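You operate a simulated robot arm through the tools that you are given. There is no shell and no other tool.

The job below is to be done with a simulated two-armed robot. You get a single attempt, and the scene is never put back.

## Task
Pick up the green pouch with one hand, pass it to the other hand and put it on the left shelf of the wooden counter. Set down upright: green pouch.

The check looks at the end state, three seconds after you hand in, the way a careful person would. Anything else that was tipped, shoved, dropped, spilled or broken makes it a failure.

## Robot
Two 7-joint arms with two-finger parallel grippers on one trunk, on a base that moves. Base frame: it is fixed to the floor where the robot stands at the start and does not move with it; the origin is under the middle of the robot, x ahead of it, y to its left, z up. Units: mm, degrees, N and s.
The left shoulder is at the start at [50, 168, 957], the right one opposite. With the tool pointing down near the work surface each hand reaches from about 100 to 600 mm from the robot's upright axis, wherever it stands, measured 20 degrees to its own side. Places, roughly: green pouch [-2750, -750, 500]; left shelf of the wooden counter [-2200, 100, 300]. Payload 1.57 kg a hand.
Tool frame (each hand has its own): the origin (TCP) lies between the finger pads and is the grasp point; the fingertips stand 30 mm ahead of it; z points along the fingers, y is the line along which they close. Largest opening 80 mm; finger width 17, thickness 12; the body of the gripper, 40 by 82 mm, starts 80 mm behind the TCP.
Orientation is that of the tool frame in the base frame, as a unit quaternion [x, y, z, w]. With the fingers straight down and closing along the base's y, the tool's x points along the base's -x, its y along +y and its z along -z.

## Interface
- The arms move only by the tool arm_command. It takes "left_plan", "right_plan" or both (then of equal length, played together; a hand with none holds still); each is text: rows parted by semicolons, each of 7 numbers parted by spaces: the closure, from 0 (fully open) to 1 (shut), then the shift along the tool's x, y, z in mm, then the turn, a rotation vector about the tool's x, y, z in degrees. In form: claw x y z rx ry rz; .... A call has 1 to 20 rows; each row shifts and turns the commanded pose from where the row before left it, along the tool's axes as they then stand. A row lasts 0.2 s, in which the tool goes at most 50 mm and 8.6 degrees; a call with a longer step from one row to the next is refused whole, and so is a gripper value outside its range. Where a pose cannot be reached the arm comes as near as it can. A force on the tool above 40 N (or 10 N above the force at the start of the call, whichever is more), or a blocked arm, ends the call early, and 0.2 s more pass. Each finger travels about 45 mm/s and halts on what it meets, pressing with about 34 N; the grip force reading is that of the motor and also rises with nothing between the fingers. The clock runs only during rows and for 0.2 s after the last one: add rows that do not move to give the fingers time. The reply holds the time, the measured pose of the TCP, the force on the tool along the base axes, the opening and the grip force, in the units named above and with some noise, with the torque about the TCP (base axes, N m) and any sound that the robot's microphone picked up.
- Cameras (640 x 400 px; columns grow to the right, rows downward): "scene" is now at [126, 9.1, 1167.9]; the picture's right is [0.12, -0.99, 0.00], its down [-0.57, -0.07, -0.82] and it looks along [0.82, 0.10, -0.57] (base axes); focal length 252 px, centre (320, 200). "left" rides on the left gripper at [72, 7, -122] in its tool frame; the picture's right is [-0.09, 1.00, 0.00], its down [-0.84, -0.08, -0.54] and it looks along [-0.54, -0.05, 0.84] (tool axes); focal length 238 px, centre (320, 200). "right" rides on the right gripper at [72, -7, -122] in its tool frame; the picture's right is [0.09, 1.00, 0.00], its down [-0.84, 0.08, -0.54] and it looks along [-0.54, 0.05, 0.84] (tool axes); focal length 238 px, centre (320, 200). There is no depth. A picture from a camera that has moved, and an enlarged one, comes with that camera's place and axes in the base frame and with its lens.
- get_image(camera): a new picture of that camera. It takes no simulated time.
- raise_lower(by): slides the trunk up (or, below 0, down) by that many mm; the arms and the scene camera ride with it, the base frame stays. It gives what a move gives, with no picture.
- drive_base(legs): drives the robot by 1 to 6 legs, each [ahead, left, turn to the left] in mm, mm and degrees, along the robot's own axes; the way and the turn of a leg run together, so that a leg with both is an arc; at most 1500 mm and 180 degrees a leg. The arms and the cameras ride along, it lands a little off, and it stops where it bumps. It gives what a move gives.
- pan_tilt(pan, tilt): turns the head with the scene camera to pan (to the left, within 80 degrees either way) and tilt (down, from -29 to 69), counted from straight ahead of the robot. It gives what a move gives.
- inspect(camera, box): a new picture of the part [left, top, right, bottom] of that camera's present view, enlarged. It takes no simulated time.
- sign_off(): hands the job in; it is judged then, once.

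Places have to be worked out from the pictures, the camera data and where the tool is seen. Open the grippers and draw the arms clear of the work before you hand the job in, unless the task says otherwise.

The tools are called as name(argument=value, ...) on one line, values as JSON. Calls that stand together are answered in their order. arm_command: Moves the arms, as the interface text tells. Its arguments: {"type":"object","properties":{"left_plan":{"type":"string"},"right_plan":{"type":"string"}},"required":[]} The other tools are called the same way: raise_lower (by) moves the trunk up or down; drive_base (legs) drives the base; pan_tilt (pan, tilt) turns the head that bears the scene camera; get_image (camera) takes a picture; inspect (camera, box) takes an enlarged picture of a part of a camera's view; sign_off () hands the job in.

At the start:

```text
t: 0.0
left_tool_pos: [383.6, 144.4, 720.2]
left_tcp_rot: [0.001, 1.0, 0.0, 0.0]
left_force: [-0.3, 0.2, -0.4]
left_wrist_torque: [0.01, -0.02, 0.0]
left_finger_gap: 80.1
left_gripper_force: 0.1
right_tool_pos: [385.9, -140.7, 662.8]
right_tcp_rot: [0.0, 1.0, -0.001, 0.0]
right_force: [-0.8, -0.1, -0.4]
right_wrist_torque: [0.01, 0.02, 0.01]
right_finger_gap: 80.0
right_gripper_force: 0.2
trunk travel left (down, up): [-125.0, 318.0]
robot x, y, heading: [-0.0, -2.3, -0.1]
head pan, tilt (commanded): [7.0, 34.7]
```

scene: 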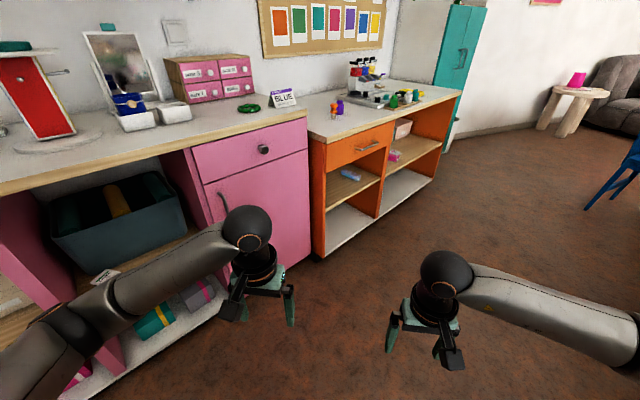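
right: 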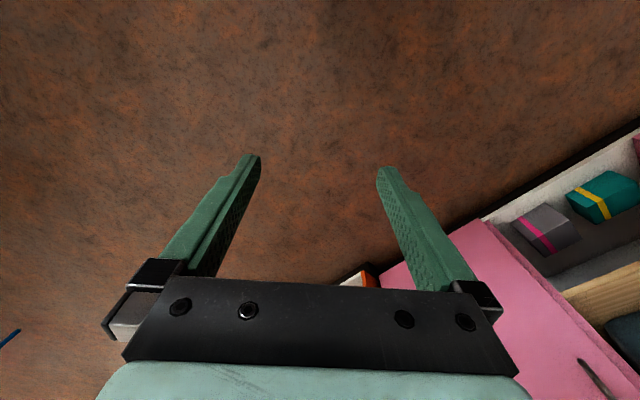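
left: 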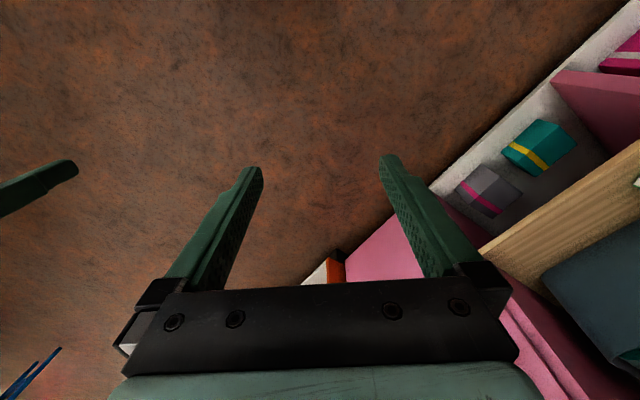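

The pictures show a pink and an orange counter ahead; the pouch and the wooden counter are listed about 2.8 m behind me. I'll look to both sides with the head first before turning the base.

pan_tilt(pan=80, tilt=25)

get_image(camera="scene")

pan_tilt(pan=-80, tilt=25)

get_image(camera="scene")

```text
t: 1.4
left_tool_pos: [384.8, 144.9, 719.6]
left_tcp_rot: [0.0, 1.0, 0.0, 0.0]
left_force: [-0.2, 0.1, -0.5]
left_wrist_torque: [-0.02, 0.02, -0.01]
left_finger_gap: 79.9
left_gripper_force: 0.0
right_tool_pos: [385.2, -139.3, 663.1]
right_tcp_rot: [0.0, 1.0, 0.0, 0.0]
right_force: [-0.5, 0.3, 0.2]
right_wrist_torque: [0.0, 0.01, 0.0]
right_finger_gap: 80.5
right_gripper_force: 0.1
trunk travel left (down, up): [-125.0, 318.0]
robot x, y, heading: [-1.3, 1.3, 0.0]
head pan, tilt (commanded): [80.0, 25.0]
```

```text
taken
camera scene: at [54.6, 89.1, 1183.2], right [0.98, -0.17, 0.0], down [-0.07, -0.42, -0.91], along [0.16, 0.89, -0.42], focal length 252 px, centre (320, 200)
```

scene: 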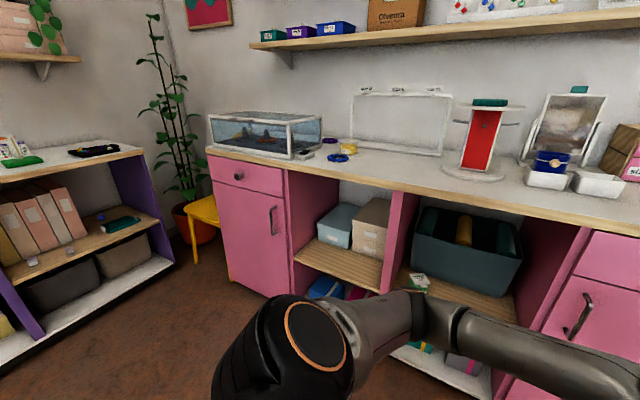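

```text
t: 3.9
left_tool_pos: [384.7, 145.7, 720.6]
left_tcp_rot: [0.001, 1.0, 0.001, 0.0]
left_force: [-0.1, 0.1, 0.2]
left_wrist_torque: [-0.04, -0.01, -0.01]
left_finger_gap: 79.9
left_gripper_force: 0.0
right_tool_pos: [386.5, -140.2, 662.6]
right_tcp_rot: [0.0, 1.0, 0.0, 0.0]
right_force: [-0.2, -0.4, -0.5]
right_wrist_torque: [0.0, 0.01, 0.02]
right_finger_gap: 79.8
right_gripper_force: 0.0
trunk travel left (down, up): [-125.0, 318.0]
robot x, y, heading: [-1.5, -0.5, -0.1]
head pan, tilt (commanded): [-80.0, 25.0]
```

```text
taken
camera scene: at [54.5, -92.3, 1183.2], right [-0.98, -0.17, 0.0], down [-0.07, 0.42, -0.91], along [0.16, -0.89, -0.42], focal length 252 px, centre (320, 200)
```

scene: 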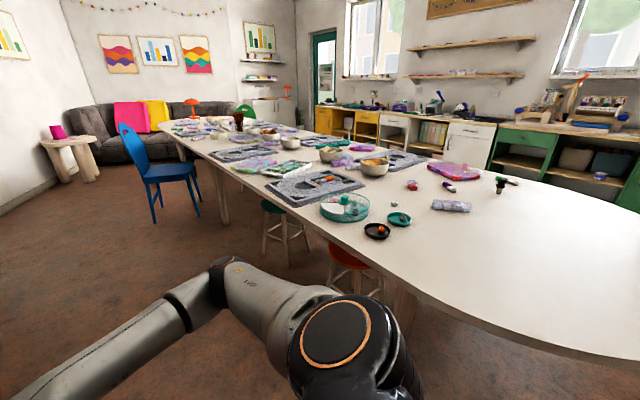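

The table is on my right (edge roughly y≈-620) and the pink counter on my left (front roughly y≈830), so there's room to turn on the spot. I'll turn 90° left and look on with the head.

drive_base(legs=[[0, 0, 90]])

pan_tilt(pan=75, tilt=20)

get_image(camera="scene")

```text
t: 8.2
left_tool_pos: [-162.9, 378.1, 720.8]
left_tcp_rot: [0.724, -0.69, 0.001, -0.001]
left_force: [0.5, 0.4, 0.1]
left_wrist_torque: [0.0, -0.01, 0.03]
left_finger_gap: 79.8
left_gripper_force: 0.1
right_tool_pos: [120.5, 393.5, 663.1]
right_tcp_rot: [0.724, -0.69, 0.0, 0.0]
right_force: [-0.3, 0.3, -0.2]
right_wrist_torque: [0.01, 0.0, -0.01]
right_finger_gap: 80.0
right_gripper_force: 0.1
trunk travel left (down, up): [-125.0, 318.0]
robot x, y, heading: [1.2, -3.2, 92.4]
head pan, tilt (commanded): [-80.0, 25.0]
```

```text
t: 10.6
left_tool_pos: [-162.9, 376.3, 720.3]
left_tcp_rot: [0.724, -0.69, 0.001, 0.0]
left_force: [0.3, 0.1, 0.0]
left_wrist_torque: [-0.01, 0.0, -0.03]
left_finger_gap: 79.9
left_gripper_force: 0.1
right_tool_pos: [120.3, 393.0, 662.7]
right_tcp_rot: [0.724, -0.69, 0.0, 0.0]
right_force: [0.2, -0.1, -0.1]
right_wrist_torque: [-0.01, -0.02, -0.01]
right_finger_gap: 80.0
right_gripper_force: 0.0
trunk travel left (down, up): [-125.0, 318.0]
robot x, y, heading: [-0.3, 1.9, 92.8]
head pan, tilt (commanded): [75.0, 20.0]
```

```text
taken
camera scene: at [-94.5, 58.1, 1191.3], right [0.21, 0.98, 0.0], down [0.33, -0.07, -0.94], along [-0.92, 0.2, -0.34], focal length 252 px, centre (320, 200)
```

scene: 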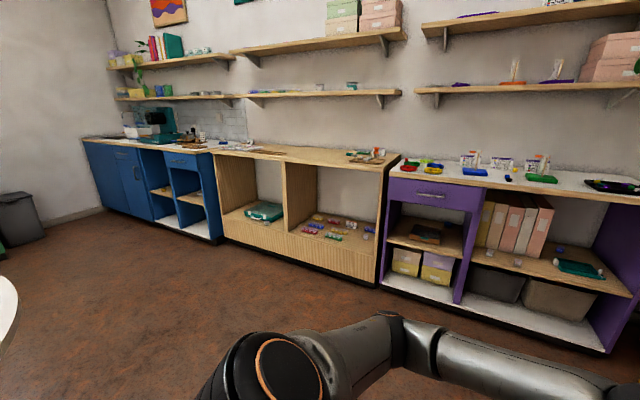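

The wooden counter stands in the middle with a teal case on its left shelf, and the blue counter is to its left. I'll enlarge the blue and wooden counters to find the pouch.

inspect(camera="scene", box=[80, 90, 240, 250])

inspect(camera="scene", box=[200, 130, 400, 290])

```text
2.50 times, centred on (160, 170) of scene
camera zoom: at [-94.5, 58.1, 1191.3], right [0.21, 0.98, 0.0], down [0.33, -0.07, -0.94], along [-0.92, 0.2, -0.34], focal length 631 px, centre (720, 275)
```

zoom: 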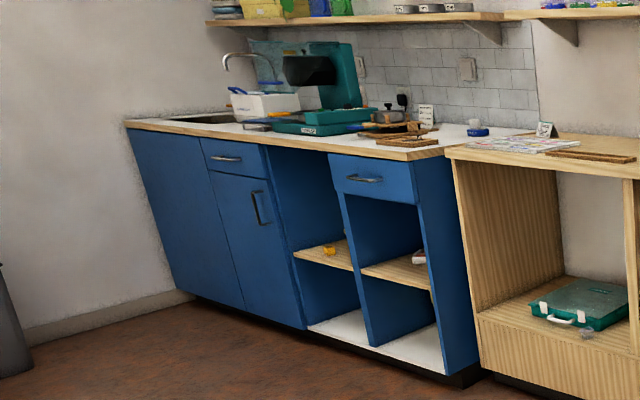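

```text
2.50 times, centred on (300, 210) of scene
camera zoom: at [-94.5, 58.1, 1191.3], right [0.21, 0.98, 0.0], down [0.33, -0.07, -0.94], along [-0.92, 0.2, -0.34], focal length 631 px, centre (370, 175)
```

zoom: 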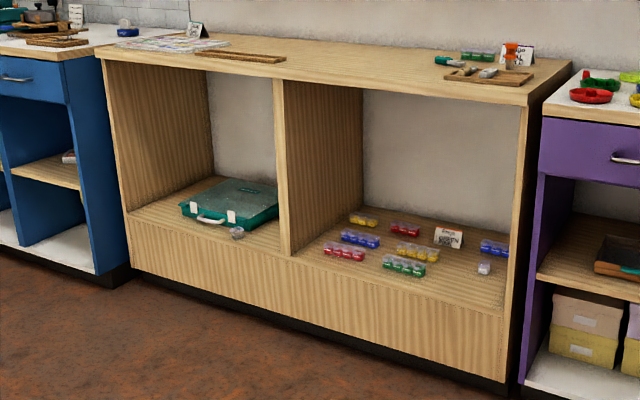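

The pouch is not visible yet; it's listed in the blue counter's right cubby (z≈500). The room is turned about 141° relative to my start frame, so I turn to face that wall and move forward about 600 mm, clear of the table.

drive_base(legs=[[0, 0, 48.5], [600, 0, 0]])

pan_tilt(pan=60, tilt=25)

get_image(camera="scene")

pan_tilt(pan=10, tilt=30)

get_image(camera="scene")

```text
t: 16.2
left_tool_pos: [-852.3, 524.2, 719.9]
left_tcp_rot: [0.94, -0.343, 0.0, 0.0]
left_force: [0.4, -1.1, 0.7]
left_wrist_torque: [0.02, -0.02, 0.06]
left_finger_gap: 80.1
left_gripper_force: 0.0
right_tool_pos: [-671.4, 743.0, 662.9]
right_tcp_rot: [0.94, -0.342, 0.0, 0.0]
right_force: [-0.3, 0.3, 1.6]
right_wrist_torque: [0.02, 0.0, -0.03]
right_finger_gap: 80.1
right_gripper_force: 0.1
trunk travel left (down, up): [-125.0, 318.0]
robot x, y, heading: [-466.4, 386.4, 139.9]
head pan, tilt (commanded): [75.0, 20.0]
```

```text
t: 17.0
left_tool_pos: [-852.6, 523.5, 720.8]
left_tcp_rot: [0.94, -0.342, 0.001, 0.0]
left_force: [-0.3, 1.4, -0.1]
left_wrist_torque: [0.02, 0.0, 0.02]
left_finger_gap: 80.3
left_gripper_force: 0.0
right_tool_pos: [-670.6, 745.1, 663.5]
right_tcp_rot: [0.94, -0.342, 0.0, 0.001]
right_force: [-0.7, -0.2, 0.0]
right_wrist_torque: [-0.01, -0.02, 0.02]
right_finger_gap: 79.7
right_gripper_force: 0.1
trunk travel left (down, up): [-125.0, 318.0]
robot x, y, heading: [-463.1, 388.0, 140.2]
head pan, tilt (commanded): [60.0, 25.0]
```

```text
taken
camera scene: at [-583.8, 380.3, 1183.3], right [-0.34, 0.94, 0.0], down [0.4, 0.14, -0.91], along [-0.85, -0.31, -0.42], focal length 252 px, centre (320, 200)
```

scene: 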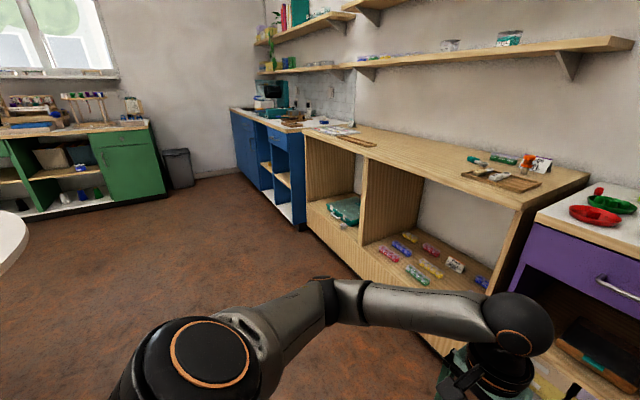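

```text
t: 18.2
left_tool_pos: [-852.3, 524.6, 720.0]
left_tcp_rot: [0.94, -0.342, 0.001, 0.0]
left_force: [-0.5, 0.0, 0.1]
left_wrist_torque: [-0.03, -0.01, -0.04]
left_finger_gap: 80.1
left_gripper_force: 0.0
right_tool_pos: [-670.9, 743.0, 663.7]
right_tcp_rot: [0.94, -0.342, 0.0, 0.0]
right_force: [-0.1, 0.1, 0.2]
right_wrist_torque: [-0.05, 0.01, -0.01]
right_finger_gap: 80.2
right_gripper_force: 0.0
trunk travel left (down, up): [-125.0, 318.0]
robot x, y, heading: [-465.4, 386.2, 140.1]
head pan, tilt (commanded): [10.0, 30.0]
```

```text
taken
camera scene: at [-575.6, 457.1, 1175.3], right [0.5, 0.87, 0.0], down [0.43, -0.25, -0.87], along [-0.75, 0.43, -0.5], focal length 252 px, centre (320, 200)
```

scene: 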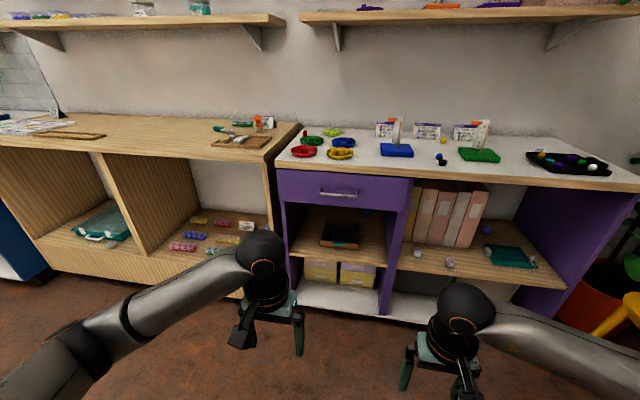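

The corridor between the table end (about 1.1 m to my left, 0.4 m behind my centre) and the counters is free. I move slightly ahead and then 1300 mm to the left along the counters.

drive_base(legs=[[120, 0, 1], [0, 1300, 0]])

pan_tilt(pan=45, tilt=25)

get_image(camera="scene")

pan_tilt(pan=0, tilt=35)

get_image(camera="scene")

```text
t: 31.1
left_tool_pos: [-1809.7, -455.4, 720.6]
left_tcp_rot: [0.94, -0.341, 0.0, 0.0]
left_force: [0.0, -0.2, -0.6]
left_wrist_torque: [-0.03, 0.01, 0.04]
left_finger_gap: 80.0
left_gripper_force: 0.1
right_tool_pos: [-1629.4, -236.4, 664.0]
right_tcp_rot: [0.94, -0.341, 0.0, -0.001]
right_force: [0.2, 0.0, 0.8]
right_wrist_torque: [0.01, -0.03, 0.02]
right_finger_gap: 79.8
right_gripper_force: 0.0
trunk travel left (down, up): [-125.0, 318.0]
robot x, y, heading: [-1423.6, -590.3, 140.3]
head pan, tilt (commanded): [10.0, 30.0]
```

```text
t: 32.2
left_tool_pos: [-1810.8, -455.4, 719.9]
left_tcp_rot: [0.94, -0.341, 0.0, 0.0]
left_force: [0.5, 0.5, 0.2]
left_wrist_torque: [0.02, -0.01, -0.02]
left_finger_gap: 80.2
left_gripper_force: 0.1
right_tool_pos: [-1629.2, -235.6, 664.0]
right_tcp_rot: [0.94, -0.341, 0.0, 0.0]
right_force: [-0.8, 0.8, 0.0]
right_wrist_torque: [-0.01, -0.04, 0.0]
right_finger_gap: 79.8
right_gripper_force: 0.1
trunk travel left (down, up): [-125.0, 318.0]
robot x, y, heading: [-1420.9, -590.9, 140.0]
head pan, tilt (commanded): [45.0, 25.0]
```

```text
taken
camera scene: at [-1546.5, -575.0, 1183.2], right [-0.09, 1.0, 0.0], down [0.42, 0.04, -0.91], along [-0.9, -0.08, -0.42], focal length 252 px, centre (320, 200)
```

scene: 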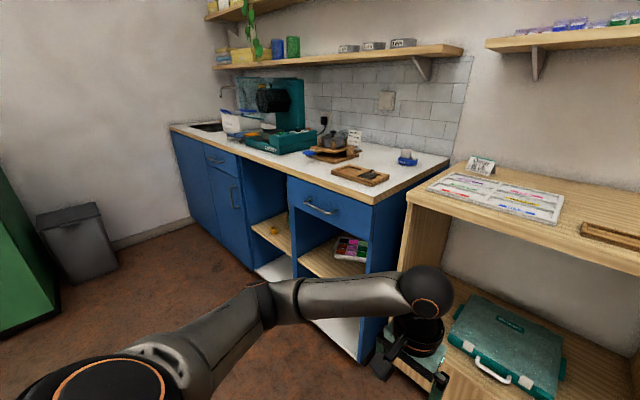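

```text
t: 33.3
left_tool_pos: [-1810.1, -455.1, 718.9]
left_tcp_rot: [0.94, -0.341, 0.0, 0.0]
left_force: [0.1, -0.7, -1.4]
left_wrist_torque: [0.03, -0.02, -0.01]
left_finger_gap: 79.7
left_gripper_force: 0.1
right_tool_pos: [-1628.4, -236.4, 662.4]
right_tcp_rot: [0.94, -0.341, 0.0, 0.0]
right_force: [0.3, 0.0, 0.9]
right_wrist_torque: [-0.02, 0.01, 0.0]
right_finger_gap: 80.0
right_gripper_force: 0.1
trunk travel left (down, up): [-125.0, 318.0]
robot x, y, heading: [-1425.4, -589.3, 140.4]
head pan, tilt (commanded): [0.0, 35.0]
```

```text
taken
camera scene: at [-1522.3, -510.4, 1167.5], right [0.64, 0.77, 0.0], down [0.44, -0.37, -0.82], along [-0.63, 0.53, -0.57], focal length 252 px, centre (320, 200)
```

scene: 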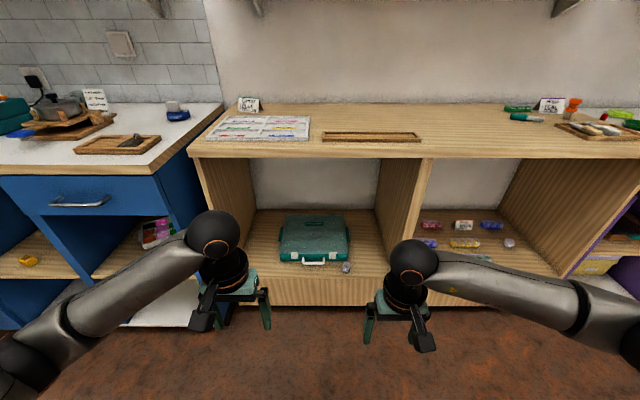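

I'm in front of the left part of the wooden counter. In the blue cubby there's an object with coloured pouches; I'll enlarge it and the shelf.

inspect(camera="scene", box=[80, 190, 208, 270])

inspect(camera="scene", box=[180, 90, 436, 330])

pan_tilt(pan=45, tilt=35)

inspect(camera="scene", box=[290, 130, 450, 260])

```text
5.00 times, centred on (144, 230) of scene
camera zoom: at [-1522.3, -510.4, 1167.5], right [0.64, 0.77, 0.0], down [0.44, -0.37, -0.82], along [-0.63, 0.53, -0.57], focal length 1262 px, centre (1200, 50)
```

zoom: 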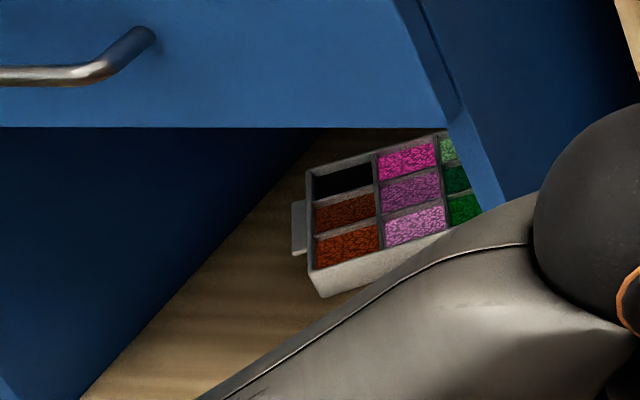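

```text
1.67 times, centred on (308, 210) of scene
camera zoom: at [-1522.3, -510.4, 1167.5], right [0.64, 0.77, 0.0], down [0.44, -0.37, -0.82], along [-0.63, 0.53, -0.57], focal length 421 px, centre (340, 183)
```

zoom: 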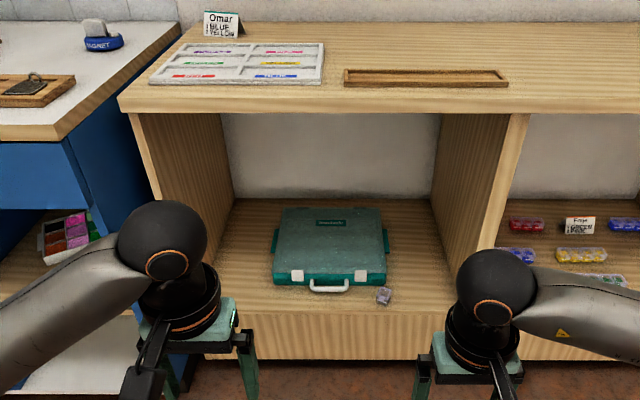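

```text
t: 34.4
left_tool_pos: [-1811.2, -455.5, 718.8]
left_tcp_rot: [0.94, -0.341, -0.001, 0.0]
left_force: [0.5, 0.1, -0.3]
left_wrist_torque: [0.0, -0.01, 0.04]
left_finger_gap: 80.0
left_gripper_force: 0.2
right_tool_pos: [-1629.7, -236.2, 663.5]
right_tcp_rot: [0.94, -0.342, 0.0, 0.0]
right_force: [0.4, -0.5, -1.6]
right_wrist_torque: [0.02, -0.02, -0.04]
right_finger_gap: 79.9
right_gripper_force: 0.0
trunk travel left (down, up): [-125.0, 318.0]
robot x, y, heading: [-1426.2, -591.1, 140.4]
head pan, tilt (commanded): [45.0, 35.0]
```

```text
3.08 times, centred on (370, 195) of scene
camera zoom: at [-1542.5, -574.6, 1167.5], right [-0.09, 1.0, 0.0], down [0.57, 0.05, -0.82], along [-0.82, -0.07, -0.57], focal length 777 px, centre (166, 215)
```

zoom: 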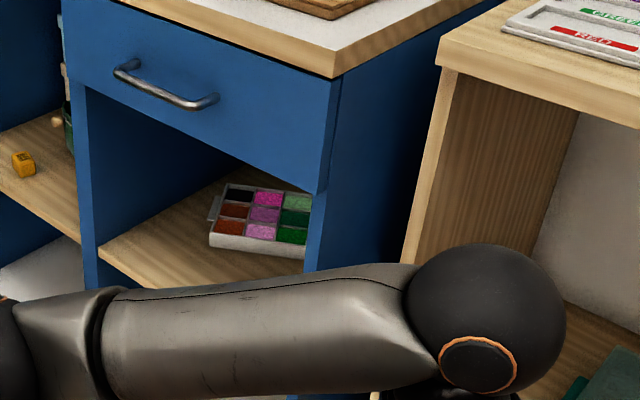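

A green object peeks out in the left cubby of the blue counter, behind the divider. I drive 900 mm further left to look into it.

drive_base(legs=[[0, 900, 0]])

pan_tilt(pan=0, tilt=35)

get_image(camera="scene")

```text
t: 42.6
left_tool_pos: [-2392.4, -1124.9, 720.4]
left_tcp_rot: [0.935, -0.355, 0.0, -0.001]
left_force: [-0.3, 0.4, 1.3]
left_wrist_torque: [0.03, 0.01, 0.0]
left_finger_gap: 79.9
left_gripper_force: 0.0
right_tool_pos: [-2205.0, -911.9, 662.4]
right_tcp_rot: [0.935, -0.355, 0.001, 0.001]
right_force: [-0.4, -0.6, 0.1]
right_wrist_torque: [-0.01, 0.02, 0.0]
right_finger_gap: 79.9
right_gripper_force: 0.0
trunk travel left (down, up): [-125.0, 318.0]
robot x, y, heading: [-2006.9, -1269.8, 138.2]
head pan, tilt (commanded): [45.0, 35.0]
```

```text
t: 43.8
left_tool_pos: [-2393.6, -1124.5, 719.9]
left_tcp_rot: [0.935, -0.355, 0.0, 0.001]
left_force: [-0.2, 0.1, 0.1]
left_wrist_torque: [0.01, 0.0, 0.03]
left_finger_gap: 79.9
left_gripper_force: 0.1
right_tool_pos: [-2206.1, -909.7, 663.0]
right_tcp_rot: [0.935, -0.355, -0.001, 0.0]
right_force: [0.0, 0.3, 0.0]
right_wrist_torque: [-0.01, 0.01, -0.01]
right_finger_gap: 80.3
right_gripper_force: 0.0
trunk travel left (down, up): [-125.0, 318.0]
robot x, y, heading: [-2009.0, -1271.1, 138.4]
head pan, tilt (commanded): [0.0, 35.0]
```

```text
taken
camera scene: at [-2106.4, -1188.3, 1167.5], right [0.66, 0.75, 0.0], down [0.43, -0.38, -0.82], along [-0.61, 0.54, -0.57], focal length 252 px, centre (320, 200)
```

scene: 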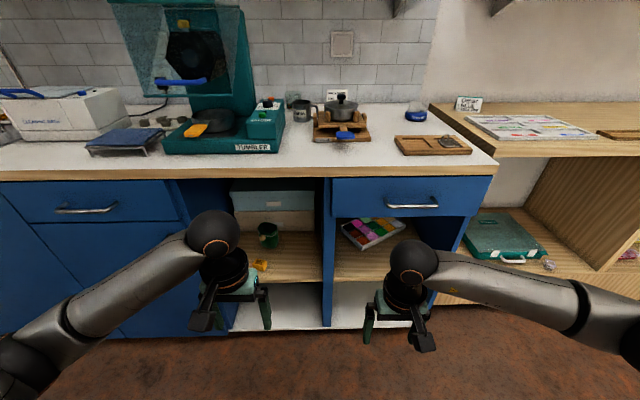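

inspect(camera="scene", box=[220, 170, 348, 290])

inspect(camera="scene", box=[320, 180, 448, 290])

```text
3.33 times, centred on (284, 230) of scene
camera zoom: at [-2106.4, -1188.3, 1167.5], right [0.66, 0.75, 0.0], down [0.43, -0.38, -0.82], along [-0.61, 0.54, -0.57], focal length 842 px, centre (440, 100)
```

zoom: 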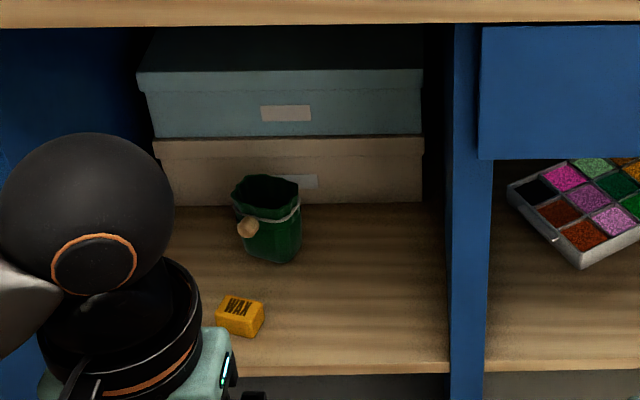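

```text
3.64 times, centred on (384, 235) of scene
camera zoom: at [-2106.4, -1188.3, 1167.5], right [0.66, 0.75, 0.0], down [0.43, -0.38, -0.82], along [-0.61, 0.54, -0.57], focal length 918 px, centre (87, 73)
```

zoom: 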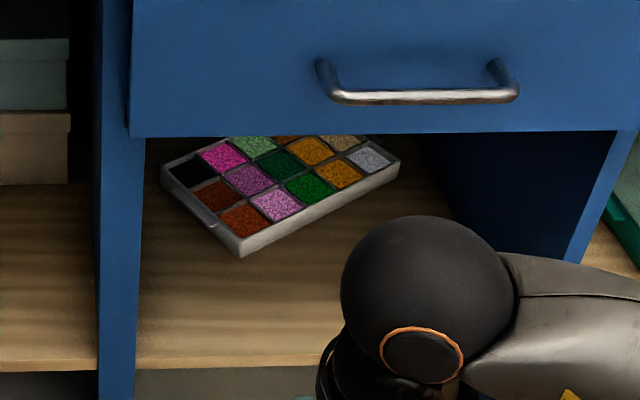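

The green pouch is an open-topped drawstring bag standing on the shelf of the blue counter's left cubby, with a wax block in front-left and boxes behind. I'll lower the trunk for a second viewpoint to triangulate its position and the shelf height.

raise_lower(by=-120)

pan_tilt(pan=0, tilt=35)

get_image(camera="scene")

inspect(camera="scene", box=[220, 130, 348, 250])

```text
t: 45.3
left_tool_pos: [-2393.9, -1125.7, 600.3]
left_tcp_rot: [0.935, -0.355, 0.001, 0.0]
left_force: [-0.5, -0.6, -1.1]
left_wrist_torque: [-0.01, 0.0, 0.0]
left_finger_gap: 80.0
left_gripper_force: 0.1
right_tool_pos: [-2205.3, -911.9, 543.0]
right_tcp_rot: [0.935, -0.354, 0.0, 0.0]
right_force: [1.3, 0.1, 0.0]
right_wrist_torque: [0.02, -0.05, 0.02]
right_finger_gap: 79.9
right_gripper_force: 0.0
trunk travel left (down, up): [-5.0, 438.0]
robot x, y, heading: [-2009.7, -1271.2, 138.3]
head pan, tilt (commanded): [0.0, 35.0]
```

```text
t: 45.9
left_tool_pos: [-2393.0, -1125.1, 601.3]
left_tcp_rot: [0.935, -0.356, 0.0, 0.0]
left_force: [0.3, 0.7, 0.6]
left_wrist_torque: [-0.02, 0.0, 0.01]
left_finger_gap: 79.8
left_gripper_force: 0.0
right_tool_pos: [-2204.1, -911.6, 543.0]
right_tcp_rot: [0.935, -0.355, 0.001, 0.0]
right_force: [-0.3, 0.1, -0.4]
right_wrist_torque: [0.0, -0.02, 0.01]
right_finger_gap: 80.1
right_gripper_force: 0.1
trunk travel left (down, up): [-5.0, 438.0]
robot x, y, heading: [-2007.4, -1272.7, 138.3]
head pan, tilt (commanded): [0.0, 35.0]
```

```text
taken
camera scene: at [-2106.3, -1188.3, 1047.5], right [0.66, 0.75, 0.0], down [0.43, -0.38, -0.82], along [-0.61, 0.54, -0.57], focal length 252 px, centre (320, 200)
```

scene: 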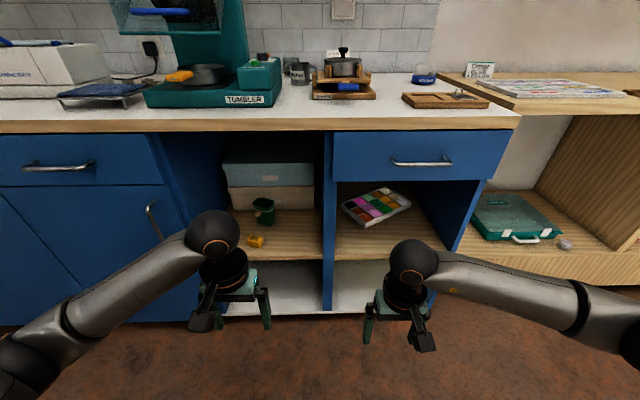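

```text
3.33 times, centred on (284, 190) of scene
camera zoom: at [-2106.3, -1188.3, 1047.5], right [0.66, 0.75, 0.0], down [0.43, -0.38, -0.82], along [-0.61, 0.54, -0.57], focal length 842 px, centre (440, 233)
```

zoom: 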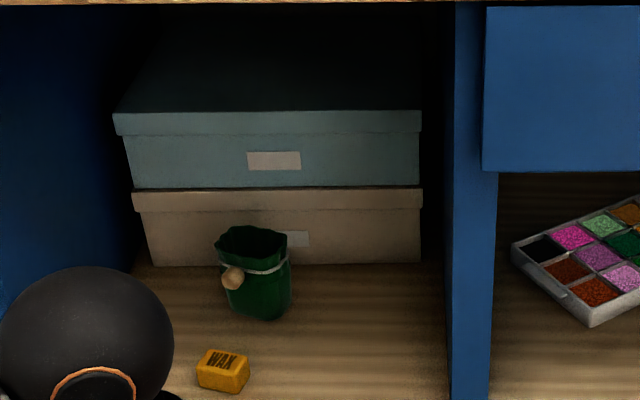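

Triangulating the pouch base between the two views gives roughly (-2765, -868) with the shelf at z≈437; the body is ~65 mm wide and ~80 mm tall. I'll check the gripper's shape (for any camera housing) before planning the approach.

inspect(camera="scene", box=[340, 220, 468, 360])

get_image(camera="right")

get_image(camera="left")

```text
2.86 times, centred on (404, 290) of scene
camera zoom: at [-2106.3, -1188.3, 1047.5], right [0.66, 0.75, 0.0], down [0.43, -0.38, -0.82], along [-0.61, 0.54, -0.57], focal length 721 px, centre (80, -57)
```

zoom: 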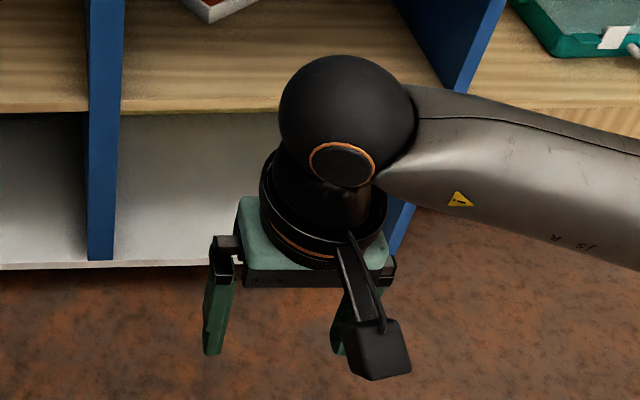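

```text
taken
camera right: at [-2146.7, -953.0, 662.9], right [-0.59, -0.81, 0.0], down [-0.68, 0.5, 0.54], along [-0.44, 0.32, -0.84], focal length 238 px, centre (320, 200)
```

right: 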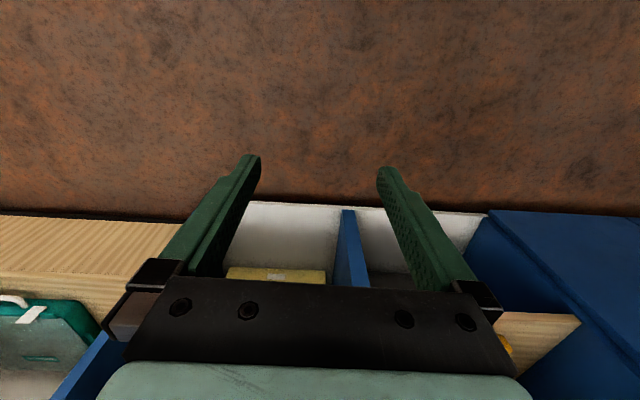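

```text
taken
camera left: at [-2343.0, -1176.4, 723.9], right [-0.73, -0.68, 0.0], down [-0.57, 0.61, 0.54], along [-0.37, 0.4, -0.84], focal length 238 px, centre (320, 200)
```

left: 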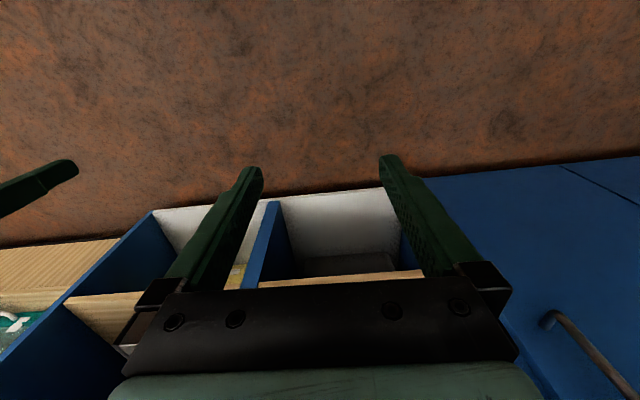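

The camera housing sits on the tool's +x side, so for a forward-pointing grasp I want it on top. I test whether the wrists can roll about the tool axis: right by +93.5°, left by -93.5°, in free space.

arm_command(right_plan="0 0 0 0 0 0 8.5; 0 0 0 0 0 0 8.5; 0 0 0 0 0 0 8.5; 0 0 0 0 0 0 8.5; 0 0 0 0 0 0 8.5; 0 0 0 0 0 0 8.5; 0 0 0 0 0 0 8.5; 0 0 0 0 0 0 8.5; 0 0 0 0 0 0 8.5; 0 0 0 0 0 0 8.5; 0 0 0 0 0 0 8.5; 0 0 0 0 0 0 0; 0 0 0 0 0 0 0", left_plan="0 0 0 0 0 0 -8.5; 0 0 0 0 0 0 -8.5; 0 0 0 0 0 0 -8.5; 0 0 0 0 0 0 -8.5; 0 0 0 0 0 0 -8.5; 0 0 0 0 0 0 -8.5; 0 0 0 0 0 0 -8.5; 0 0 0 0 0 0 -8.5; 0 0 0 0 0 0 -8.5; 0 0 0 0 0 0 -8.5; 0 0 0 0 0 0 -8.5; 0 0 0 0 0 0 0; 0 0 0 0 0 0 0")

get_image(camera="scene")

```text
t: 48.7
left_tool_pos: [-2392.6, -1124.4, 601.3]
left_tcp_rot: [0.899, 0.438, -0.001, 0.0]
left_force: [-1.1, 0.2, -0.3]
left_wrist_torque: [-0.01, -0.03, 0.03]
left_finger_gap: 80.3
left_gripper_force: 0.0
right_tool_pos: [-2205.3, -911.3, 542.7]
right_tcp_rot: [-0.381, 0.925, 0.0, 0.0]
right_force: [-0.3, 0.0, -0.5]
right_wrist_torque: [0.0, -0.02, -0.02]
right_finger_gap: 79.7
right_gripper_force: 0.0
trunk travel left (down, up): [-5.0, 438.0]
robot x, y, heading: [-2008.0, -1273.0, 138.6]
head pan, tilt (commanded): [0.0, 35.0]
```

```text
taken
camera scene: at [-2106.3, -1188.3, 1047.5], right [0.66, 0.75, 0.0], down [0.43, -0.38, -0.82], along [-0.61, 0.54, -0.57], focal length 252 px, centre (320, 200)
```

scene: 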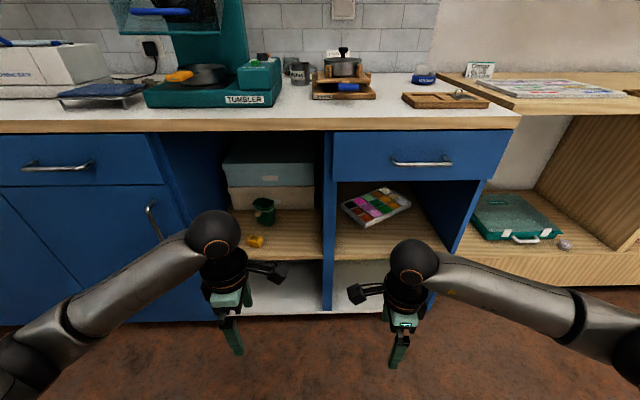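

Both wrists rolled fully. I continue to a total of 180° for both to see if the camera can sit on the front/top side.

arm_command(right_plan="0 0 0 0 0 0 8.5; 0 0 0 0 0 0 8.5; 0 0 0 0 0 0 8.5; 0 0 0 0 0 0 8.5; 0 0 0 0 0 0 8.5; 0 0 0 0 0 0 8.5; 0 0 0 0 0 0 8.5; 0 0 0 0 0 0 8.5; 0 0 0 0 0 0 8.5; 0 0 0 0 0 0 8.5; 0 0 0 0 0 0 1.5; 0 0 0 0 0 0 0; 0 0 0 0 0 0 0", left_plan="0 0 0 0 0 0 -8.5; 0 0 0 0 0 0 -8.5; 0 0 0 0 0 0 -8.5; 0 0 0 0 0 0 -8.5; 0 0 0 0 0 0 -8.5; 0 0 0 0 0 0 -8.5; 0 0 0 0 0 0 -8.5; 0 0 0 0 0 0 -8.5; 0 0 0 0 0 0 -8.5; 0 0 0 0 0 0 -8.5; 0 0 0 0 0 0 -1.5; 0 0 0 0 0 0 0; 0 0 0 0 0 0 0")

get_image(camera="scene")

```text
t: 50.9
left_tool_pos: [-2572.9, -1178.6, 493.0]
left_tcp_rot: [0.323, 0.943, -0.076, -0.022]
left_force: [-0.3, -0.7, 0.0]
left_wrist_torque: [-0.01, 0.01, 0.0]
left_finger_gap: 79.8
left_gripper_force: 0.2
left hand out of reach, approached as far as the arm can: row 2, 3, 4, 5, 6, 7, 8
right_tool_pos: [-2205.1, -910.9, 543.2]
right_tcp_rot: [0.34, 0.94, 0.0, 0.0]
right_force: [-0.5, -0.3, 0.8]
right_wrist_torque: [0.02, -0.01, 0.0]
right_finger_gap: 80.1
right_gripper_force: 0.0
trunk travel left (down, up): [-5.0, 438.0]
robot x, y, heading: [-2009.8, -1272.7, 138.5]
head pan, tilt (commanded): [0.0, 35.0]
stopped in row 11 (left hand): the arm was blocked; the commanded pose is now the measured one
```

```text
taken
camera scene: at [-2106.5, -1188.5, 1047.5], right [0.66, 0.75, 0.0], down [0.43, -0.38, -0.82], along [-0.61, 0.54, -0.57], focal length 252 px, centre (320, 200)
```

scene: 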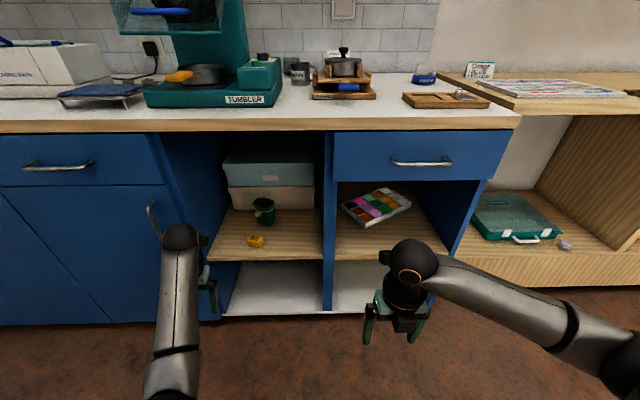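

The right hand rolled 180° cleanly, but the left's roll in that direction ran into its limits and it drifted to about (485 ahead, 303 left, z 493), still ~190 mm clear of the counter. I bring the left hand back toward its former place while unwinding the roll.

arm_command(left_plan="0 -20 30 -20 0 0 0; 0 -20 30 -20 0 0 0; 0 -20 30 -20 0 0 0; 0 -20 30 -20 0 0 0; 0 -20 30 -20 0 0 0; 0 0 0 0 0 0 8.5; 0 0 0 0 0 0 8.5; 0 0 0 0 0 0 8.5; 0 0 0 0 0 0 8.5; 0 0 0 0 0 0 8.5; 0 0 0 0 0 0 8.5; 0 0 0 0 0 0 8.5; 0 0 0 0 0 0 8.5; 0 0 0 0 0 0 8.5; 0 0 0 0 0 0 8.5; 0 0 0 0 0 0 0")

get_image(camera="scene")

```text
t: 51.5
left_tool_pos: [-2592.0, -1250.8, 537.9]
left_tcp_rot: [0.253, 0.95, -0.171, -0.06]
left_force: [0.0, 1.0, 0.1]
left_wrist_torque: [-0.05, -0.03, -0.01]
left_finger_gap: 79.6
left_gripper_force: 0.1
right_tool_pos: [-2206.8, -910.1, 543.6]
right_tcp_rot: [0.339, 0.941, 0.001, 0.0]
right_force: [-0.3, -0.2, 0.5]
right_wrist_torque: [-0.01, -0.01, 0.01]
right_finger_gap: 79.9
right_gripper_force: 0.0
trunk travel left (down, up): [-5.0, 438.0]
robot x, y, heading: [-2007.1, -1268.2, 138.3]
head pan, tilt (commanded): [0.0, 35.0]
stopped in row 2 (left hand): the arm was blocked; the commanded pose is now the measured one
```

```text
taken
camera scene: at [-2106.6, -1188.4, 1047.4], right [0.66, 0.75, 0.0], down [0.43, -0.38, -0.82], along [-0.61, 0.54, -0.57], focal length 252 px, centre (320, 200)
```

scene: 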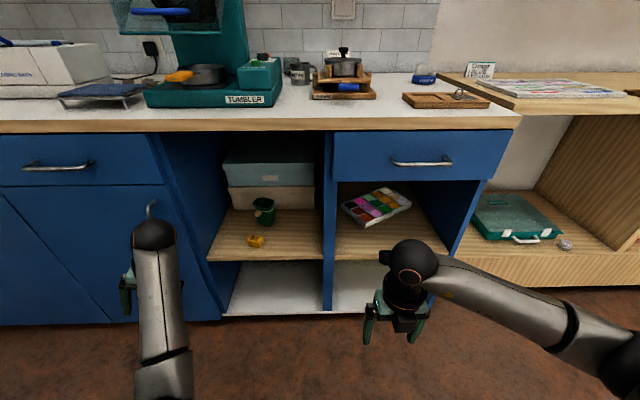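

The left arm is mid-way in an awkward joint configuration and drifted left; force readings are near zero, so it is tracking error and not contact. I hold for a moment and then try a gentle unwind of the roll.

arm_command(left_plan="0 0 0 0 0 0 0; 0 0 0 0 0 0 0; 0 0 0 0 0 0 0")

arm_command(left_plan="0 0 0 0 0 0 4; 0 0 0 0 0 0 4; 0 0 0 0 0 0 4; 0 0 0 0 0 0 4; 0 0 0 0 0 0 4; 0 0 0 0 0 0 4; 0 0 0 0 0 0 4; 0 0 0 0 0 0 4; 0 0 0 0 0 0 4; 0 0 0 0 0 0 4; 0 0 0 0 0 0 4; 0 0 0 0 0 0 4; 0 0 0 0 0 0 4; 0 0 0 0 0 0 4; 0 0 0 0 0 0 4; 0 0 0 0 0 0 0")

get_image(camera="scene")

```text
t: 52.3
left_tool_pos: [-2590.7, -1249.5, 535.8]
left_tcp_rot: [0.252, 0.95, -0.172, -0.06]
left_force: [-1.3, 0.1, 0.0]
left_wrist_torque: [0.0, 0.02, -0.03]
left_finger_gap: 79.9
left_gripper_force: 0.0
right_tool_pos: [-2207.5, -910.5, 543.8]
right_tcp_rot: [0.339, 0.941, 0.0, 0.0]
right_force: [-0.1, -0.3, -1.2]
right_wrist_torque: [0.01, -0.04, 0.03]
right_finger_gap: 80.2
right_gripper_force: 0.0
trunk travel left (down, up): [-5.0, 438.0]
robot x, y, heading: [-2011.6, -1268.9, 138.4]
head pan, tilt (commanded): [0.0, 35.0]
```

```text
t: 55.9
left_tool_pos: [-2601.9, -1273.8, 542.2]
left_tcp_rot: [0.681, 0.704, -0.2, 0.04]
left_force: [0.0, -0.4, 0.3]
left_wrist_torque: [0.01, 0.0, -0.02]
left_finger_gap: 79.7
left_gripper_force: 0.2
right_tool_pos: [-2206.1, -911.8, 543.2]
right_tcp_rot: [0.339, 0.941, 0.001, 0.0]
right_force: [0.3, 0.2, 0.4]
right_wrist_torque: [0.0, 0.01, 0.03]
right_finger_gap: 79.7
right_gripper_force: 0.0
trunk travel left (down, up): [-5.0, 438.0]
robot x, y, heading: [-2005.4, -1275.6, 138.4]
head pan, tilt (commanded): [0.0, 35.0]
stopped in row 16 (left hand): the arm was blocked; the commanded pose is now the measured one
```

```text
taken
camera scene: at [-2106.5, -1188.5, 1047.5], right [0.66, 0.75, 0.0], down [0.43, -0.38, -0.82], along [-0.61, 0.54, -0.57], focal length 252 px, centre (320, 200)
```

scene: 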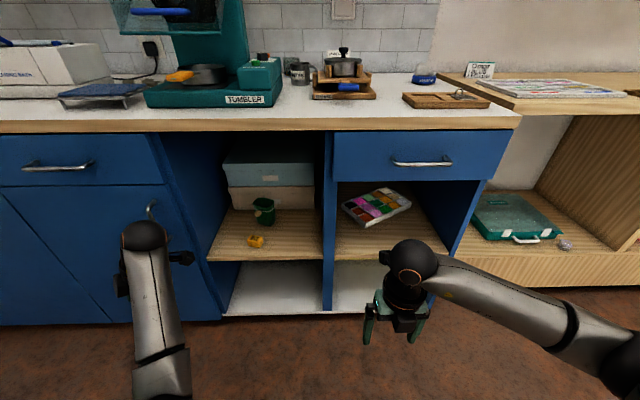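

It unwound 60° with drift. I continue the unwind, adding a slow upward motion to free the elbow.

arm_command(left_plan="0 0 0 -8 0 0 4; 0 0 0 -8 0 0 4; 0 0 0 -8 0 0 4; 0 0 0 -8 0 0 4; 0 0 0 -8 0 0 4; 0 0 0 -8 0 0 4; 0 0 0 -8 0 0 4; 0 0 0 -8 0 0 4; 0 0 0 -8 0 0 4; 0 0 0 -8 0 0 4; 0 0 0 -8 0 0 4; 0 0 0 -8 0 0 4; 0 0 0 0 0 0 0; 0 0 0 0 0 0 0")

get_image(camera="scene")

```text
t: 58.9
left_tool_pos: [-2581.8, -1240.6, 630.1]
left_tcp_rot: [0.909, 0.365, -0.164, 0.118]
left_force: [0.5, -0.1, 0.3]
left_wrist_torque: [-0.01, -0.02, 0.02]
left_finger_gap: 80.1
left_gripper_force: 0.1
right_tool_pos: [-2206.3, -910.5, 542.0]
right_tcp_rot: [0.338, 0.941, 0.0, 0.001]
right_force: [0.9, 0.6, 0.0]
right_wrist_torque: [0.0, 0.01, -0.02]
right_finger_gap: 80.1
right_gripper_force: 0.2
trunk travel left (down, up): [-5.0, 438.0]
robot x, y, heading: [-2007.9, -1274.9, 138.2]
head pan, tilt (commanded): [0.0, 35.0]
```

```text
taken
camera scene: at [-2106.5, -1188.5, 1047.5], right [0.66, 0.75, 0.0], down [0.43, -0.38, -0.82], along [-0.61, 0.54, -0.57], focal length 252 px, centre (320, 200)
```

scene: 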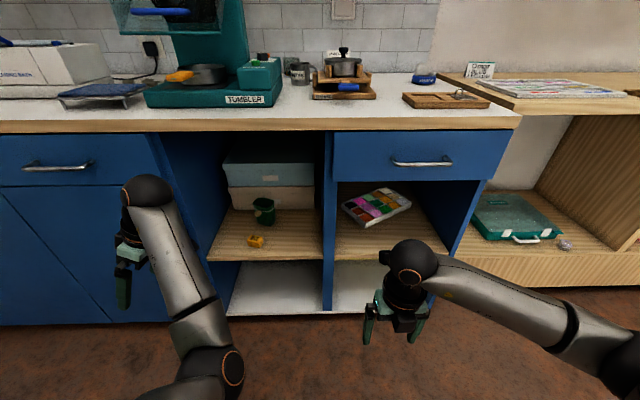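

The left arm moves freely again with its elbow swung inward. I now rotate it back to the original straight-down orientation (residual rotation ≈[21,14,84]°), then slide it back to its original spot.

arm_command(left_plan="0 0 0 0 1.52 1.01 6; 0 0 0 0 1.52 1.01 6; 0 0 0 0 1.52 1.01 6; 0 0 0 0 1.52 1.01 6; 0 0 0 0 1.52 1.01 6; 0 0 0 0 1.52 1.01 6; 0 0 0 0 1.52 1.01 6; 0 0 0 0 1.52 1.01 6; 0 0 0 0 1.52 1.01 6; 0 0 0 0 1.52 1.01 6; 0 0 0 0 1.52 1.01 6; 0 0 0 0 1.52 1.01 6; 0 0 0 0 1.52 1.01 6; 0 0 0 0 1.52 1.01 6; 0 0 0 0 0 0 0")

get_image(camera="scene")

```text
t: 62.1
left_tool_pos: [-2580.6, -1240.5, 627.9]
left_tcp_rot: [0.935, -0.356, 0.001, 0.0]
left_force: [0.4, -0.4, -0.5]
left_wrist_torque: [0.0, -0.01, -0.01]
left_finger_gap: 80.0
left_gripper_force: 0.0
right_tool_pos: [-2206.6, -912.0, 542.7]
right_tcp_rot: [0.339, 0.941, -0.001, 0.001]
right_force: [-0.4, -0.2, 0.1]
right_wrist_torque: [-0.04, 0.01, -0.01]
right_finger_gap: 80.0
right_gripper_force: 0.1
trunk travel left (down, up): [-5.0, 438.0]
robot x, y, heading: [-2011.8, -1271.3, 138.4]
head pan, tilt (commanded): [0.0, 35.0]
```

```text
taken
camera scene: at [-2106.5, -1188.5, 1047.5], right [0.66, 0.75, 0.0], down [0.43, -0.38, -0.82], along [-0.61, 0.54, -0.57], focal length 252 px, centre (320, 200)
```

scene: 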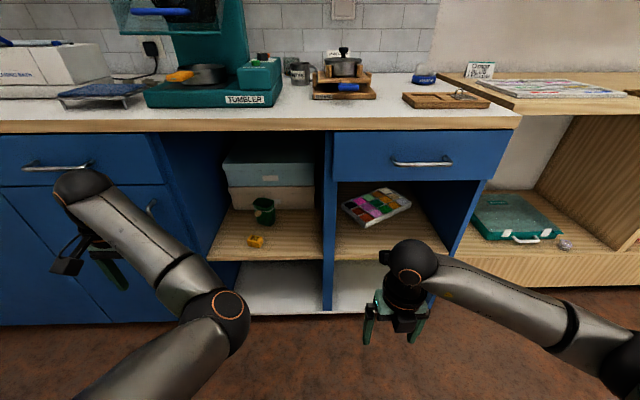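

Orientation is restored, elbow now inward. I slide the left hand back to its original spot (66 mm back, 211 mm right) and check the elbow.

arm_command(left_plan="0 8 -26 -6 0 0 0; 0 8 -26 -6 0 0 0; 0 8 -26 -6 0 0 0; 0 8 -26 -6 0 0 0; 0 8 -26 -6 0 0 0; 0 8 -26 -6 0 0 0; 0 8 -26 -6 0 0 0; 0 8 -26 -6 0 0 0; 0 0 0 0 0 0 0")

get_image(camera="scene")

```text
t: 64.1
left_tool_pos: [-2583.9, -1165.5, 626.3]
left_tcp_rot: [0.935, -0.354, 0.0, 0.0]
left_force: [0.2, -0.4, -0.3]
left_wrist_torque: [0.01, 0.02, 0.04]
left_finger_gap: 80.1
left_gripper_force: 0.0
left hand out of reach, approached as far as the arm can: row 1, 2, 3, 4, 5, 6, 7, 8
right_tool_pos: [-2206.2, -912.4, 542.7]
right_tcp_rot: [0.339, 0.941, 0.0, -0.001]
right_force: [0.0, 0.3, -0.3]
right_wrist_torque: [-0.01, 0.05, 0.01]
right_finger_gap: 80.2
right_gripper_force: 0.0
trunk travel left (down, up): [-5.0, 438.0]
robot x, y, heading: [-2009.1, -1276.5, 138.5]
head pan, tilt (commanded): [0.0, 35.0]
```

```text
taken
camera scene: at [-2106.5, -1188.5, 1047.5], right [0.66, 0.75, 0.0], down [0.43, -0.38, -0.82], along [-0.61, 0.54, -0.57], focal length 252 px, centre (320, 200)
```

scene: 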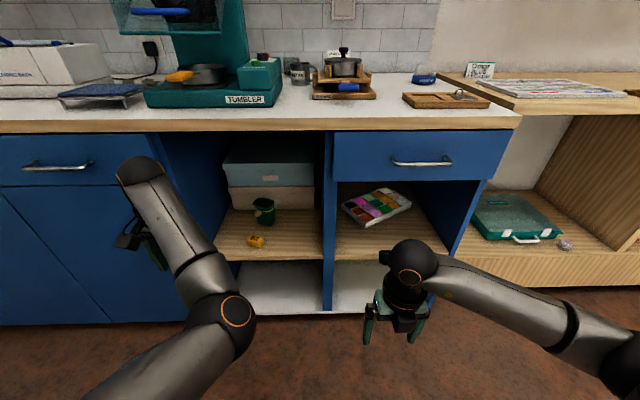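

The left arm is on an inward-elbow branch that can't reach the old spot. I move its target back out to the reachable area and roll it the other way (+rz) to push the elbow back outward.

arm_command(left_plan="0 -8 30 0 0 0 0; 0 -8 30 0 0 0 0; 0 -8 30 0 0 0 0; 0 -8 30 0 0 0 0; 0 -8 30 0 0 0 0; 0 0 0 0 0 0 7; 0 0 0 0 0 0 7; 0 0 0 0 0 0 7; 0 0 0 0 0 0 7; 0 0 0 0 0 0 7; 0 0 0 0 0 0 7; 0 0 0 0 0 0 7; 0 0 0 0 0 0 7; 0 0 0 0 0 0 7; 0 0 0 0 0 0 7; 0 0 0 0 0 0 0")

get_image(camera="scene")

```text
t: 67.5
left_tool_pos: [-2711.0, -1251.8, 626.2]
left_tcp_rot: [-0.561, 0.828, 0.0, 0.0]
left_force: [0.0, 1.5, 0.8]
left_wrist_torque: [0.0, -0.02, 0.01]
left_finger_gap: 80.1
left_gripper_force: 0.0
right_tool_pos: [-2206.0, -909.9, 542.5]
right_tcp_rot: [0.338, 0.941, -0.001, -0.001]
right_force: [-0.4, 0.6, 0.2]
right_wrist_torque: [0.04, 0.0, 0.01]
right_finger_gap: 80.1
right_gripper_force: 0.1
trunk travel left (down, up): [-5.0, 438.0]
robot x, y, heading: [-2006.1, -1273.6, 138.5]
head pan, tilt (commanded): [0.0, 35.0]
```

```text
taken
camera scene: at [-2106.5, -1188.5, 1047.5], right [0.66, 0.75, 0.0], down [0.43, -0.38, -0.82], along [-0.61, 0.54, -0.57], focal length 252 px, centre (320, 200)
```

scene: 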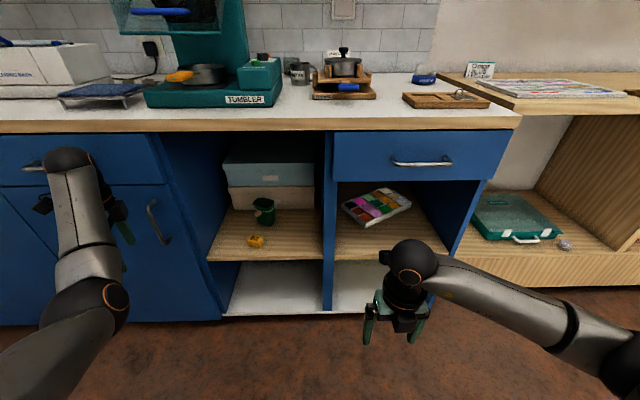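

The elbow moved outward a bit; the left hand is now about 130 mm from the counter front, so I draw it back 120 mm and continue the roll.

arm_command(left_plan="0 0 -25 0 0 0 0; 0 0 -25 0 0 0 0; 0 0 -25 0 0 0 0; 0 0 -25 0 0 0 0; 0 0 -20 0 0 0 0; 0 0 0 0 0 0 7; 0 0 0 0 0 0 7; 0 0 0 0 0 0 7; 0 0 0 0 0 0 7; 0 0 0 0 0 0 7; 0 0 0 0 0 0 7; 0 0 0 0 0 0 7; 0 0 0 0 0 0 7; 0 0 0 0 0 0 7; 0 0 0 0 0 0 7; 0 0 0 0 0 0 0")

get_image(camera="scene")

```text
t: 70.9
left_tool_pos: [-2669.0, -1222.1, 572.4]
left_tcp_rot: [0.013, 1.0, -0.001, -0.001]
left_force: [-0.3, -0.7, 0.4]
left_wrist_torque: [0.03, -0.03, -0.01]
left_finger_gap: 80.1
left_gripper_force: 0.0
left hand out of reach, approached as far as the arm can: row 10, 11, 12, 13, 14, 15
right_tool_pos: [-2206.1, -911.4, 543.4]
right_tcp_rot: [0.339, 0.941, 0.0, 0.001]
right_force: [1.1, -0.3, 1.0]
right_wrist_torque: [0.05, 0.02, 0.03]
right_finger_gap: 80.3
right_gripper_force: 0.1
trunk travel left (down, up): [-5.0, 438.0]
robot x, y, heading: [-2006.9, -1270.1, 138.2]
head pan, tilt (commanded): [0.0, 35.0]
```

```text
taken
camera scene: at [-2106.5, -1188.5, 1047.5], right [0.66, 0.75, 0.0], down [0.43, -0.38, -0.82], along [-0.61, 0.54, -0.57], focal length 252 px, centre (320, 200)
```

scene: 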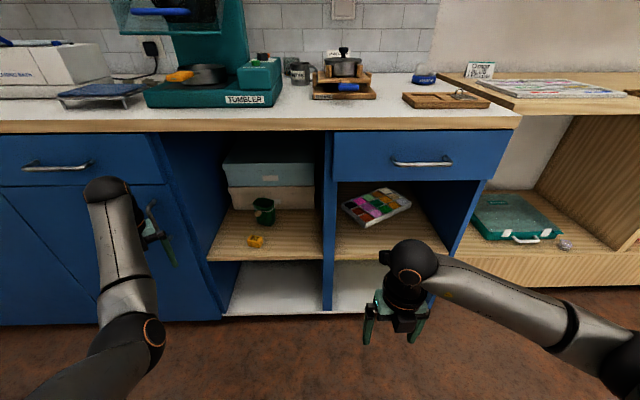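

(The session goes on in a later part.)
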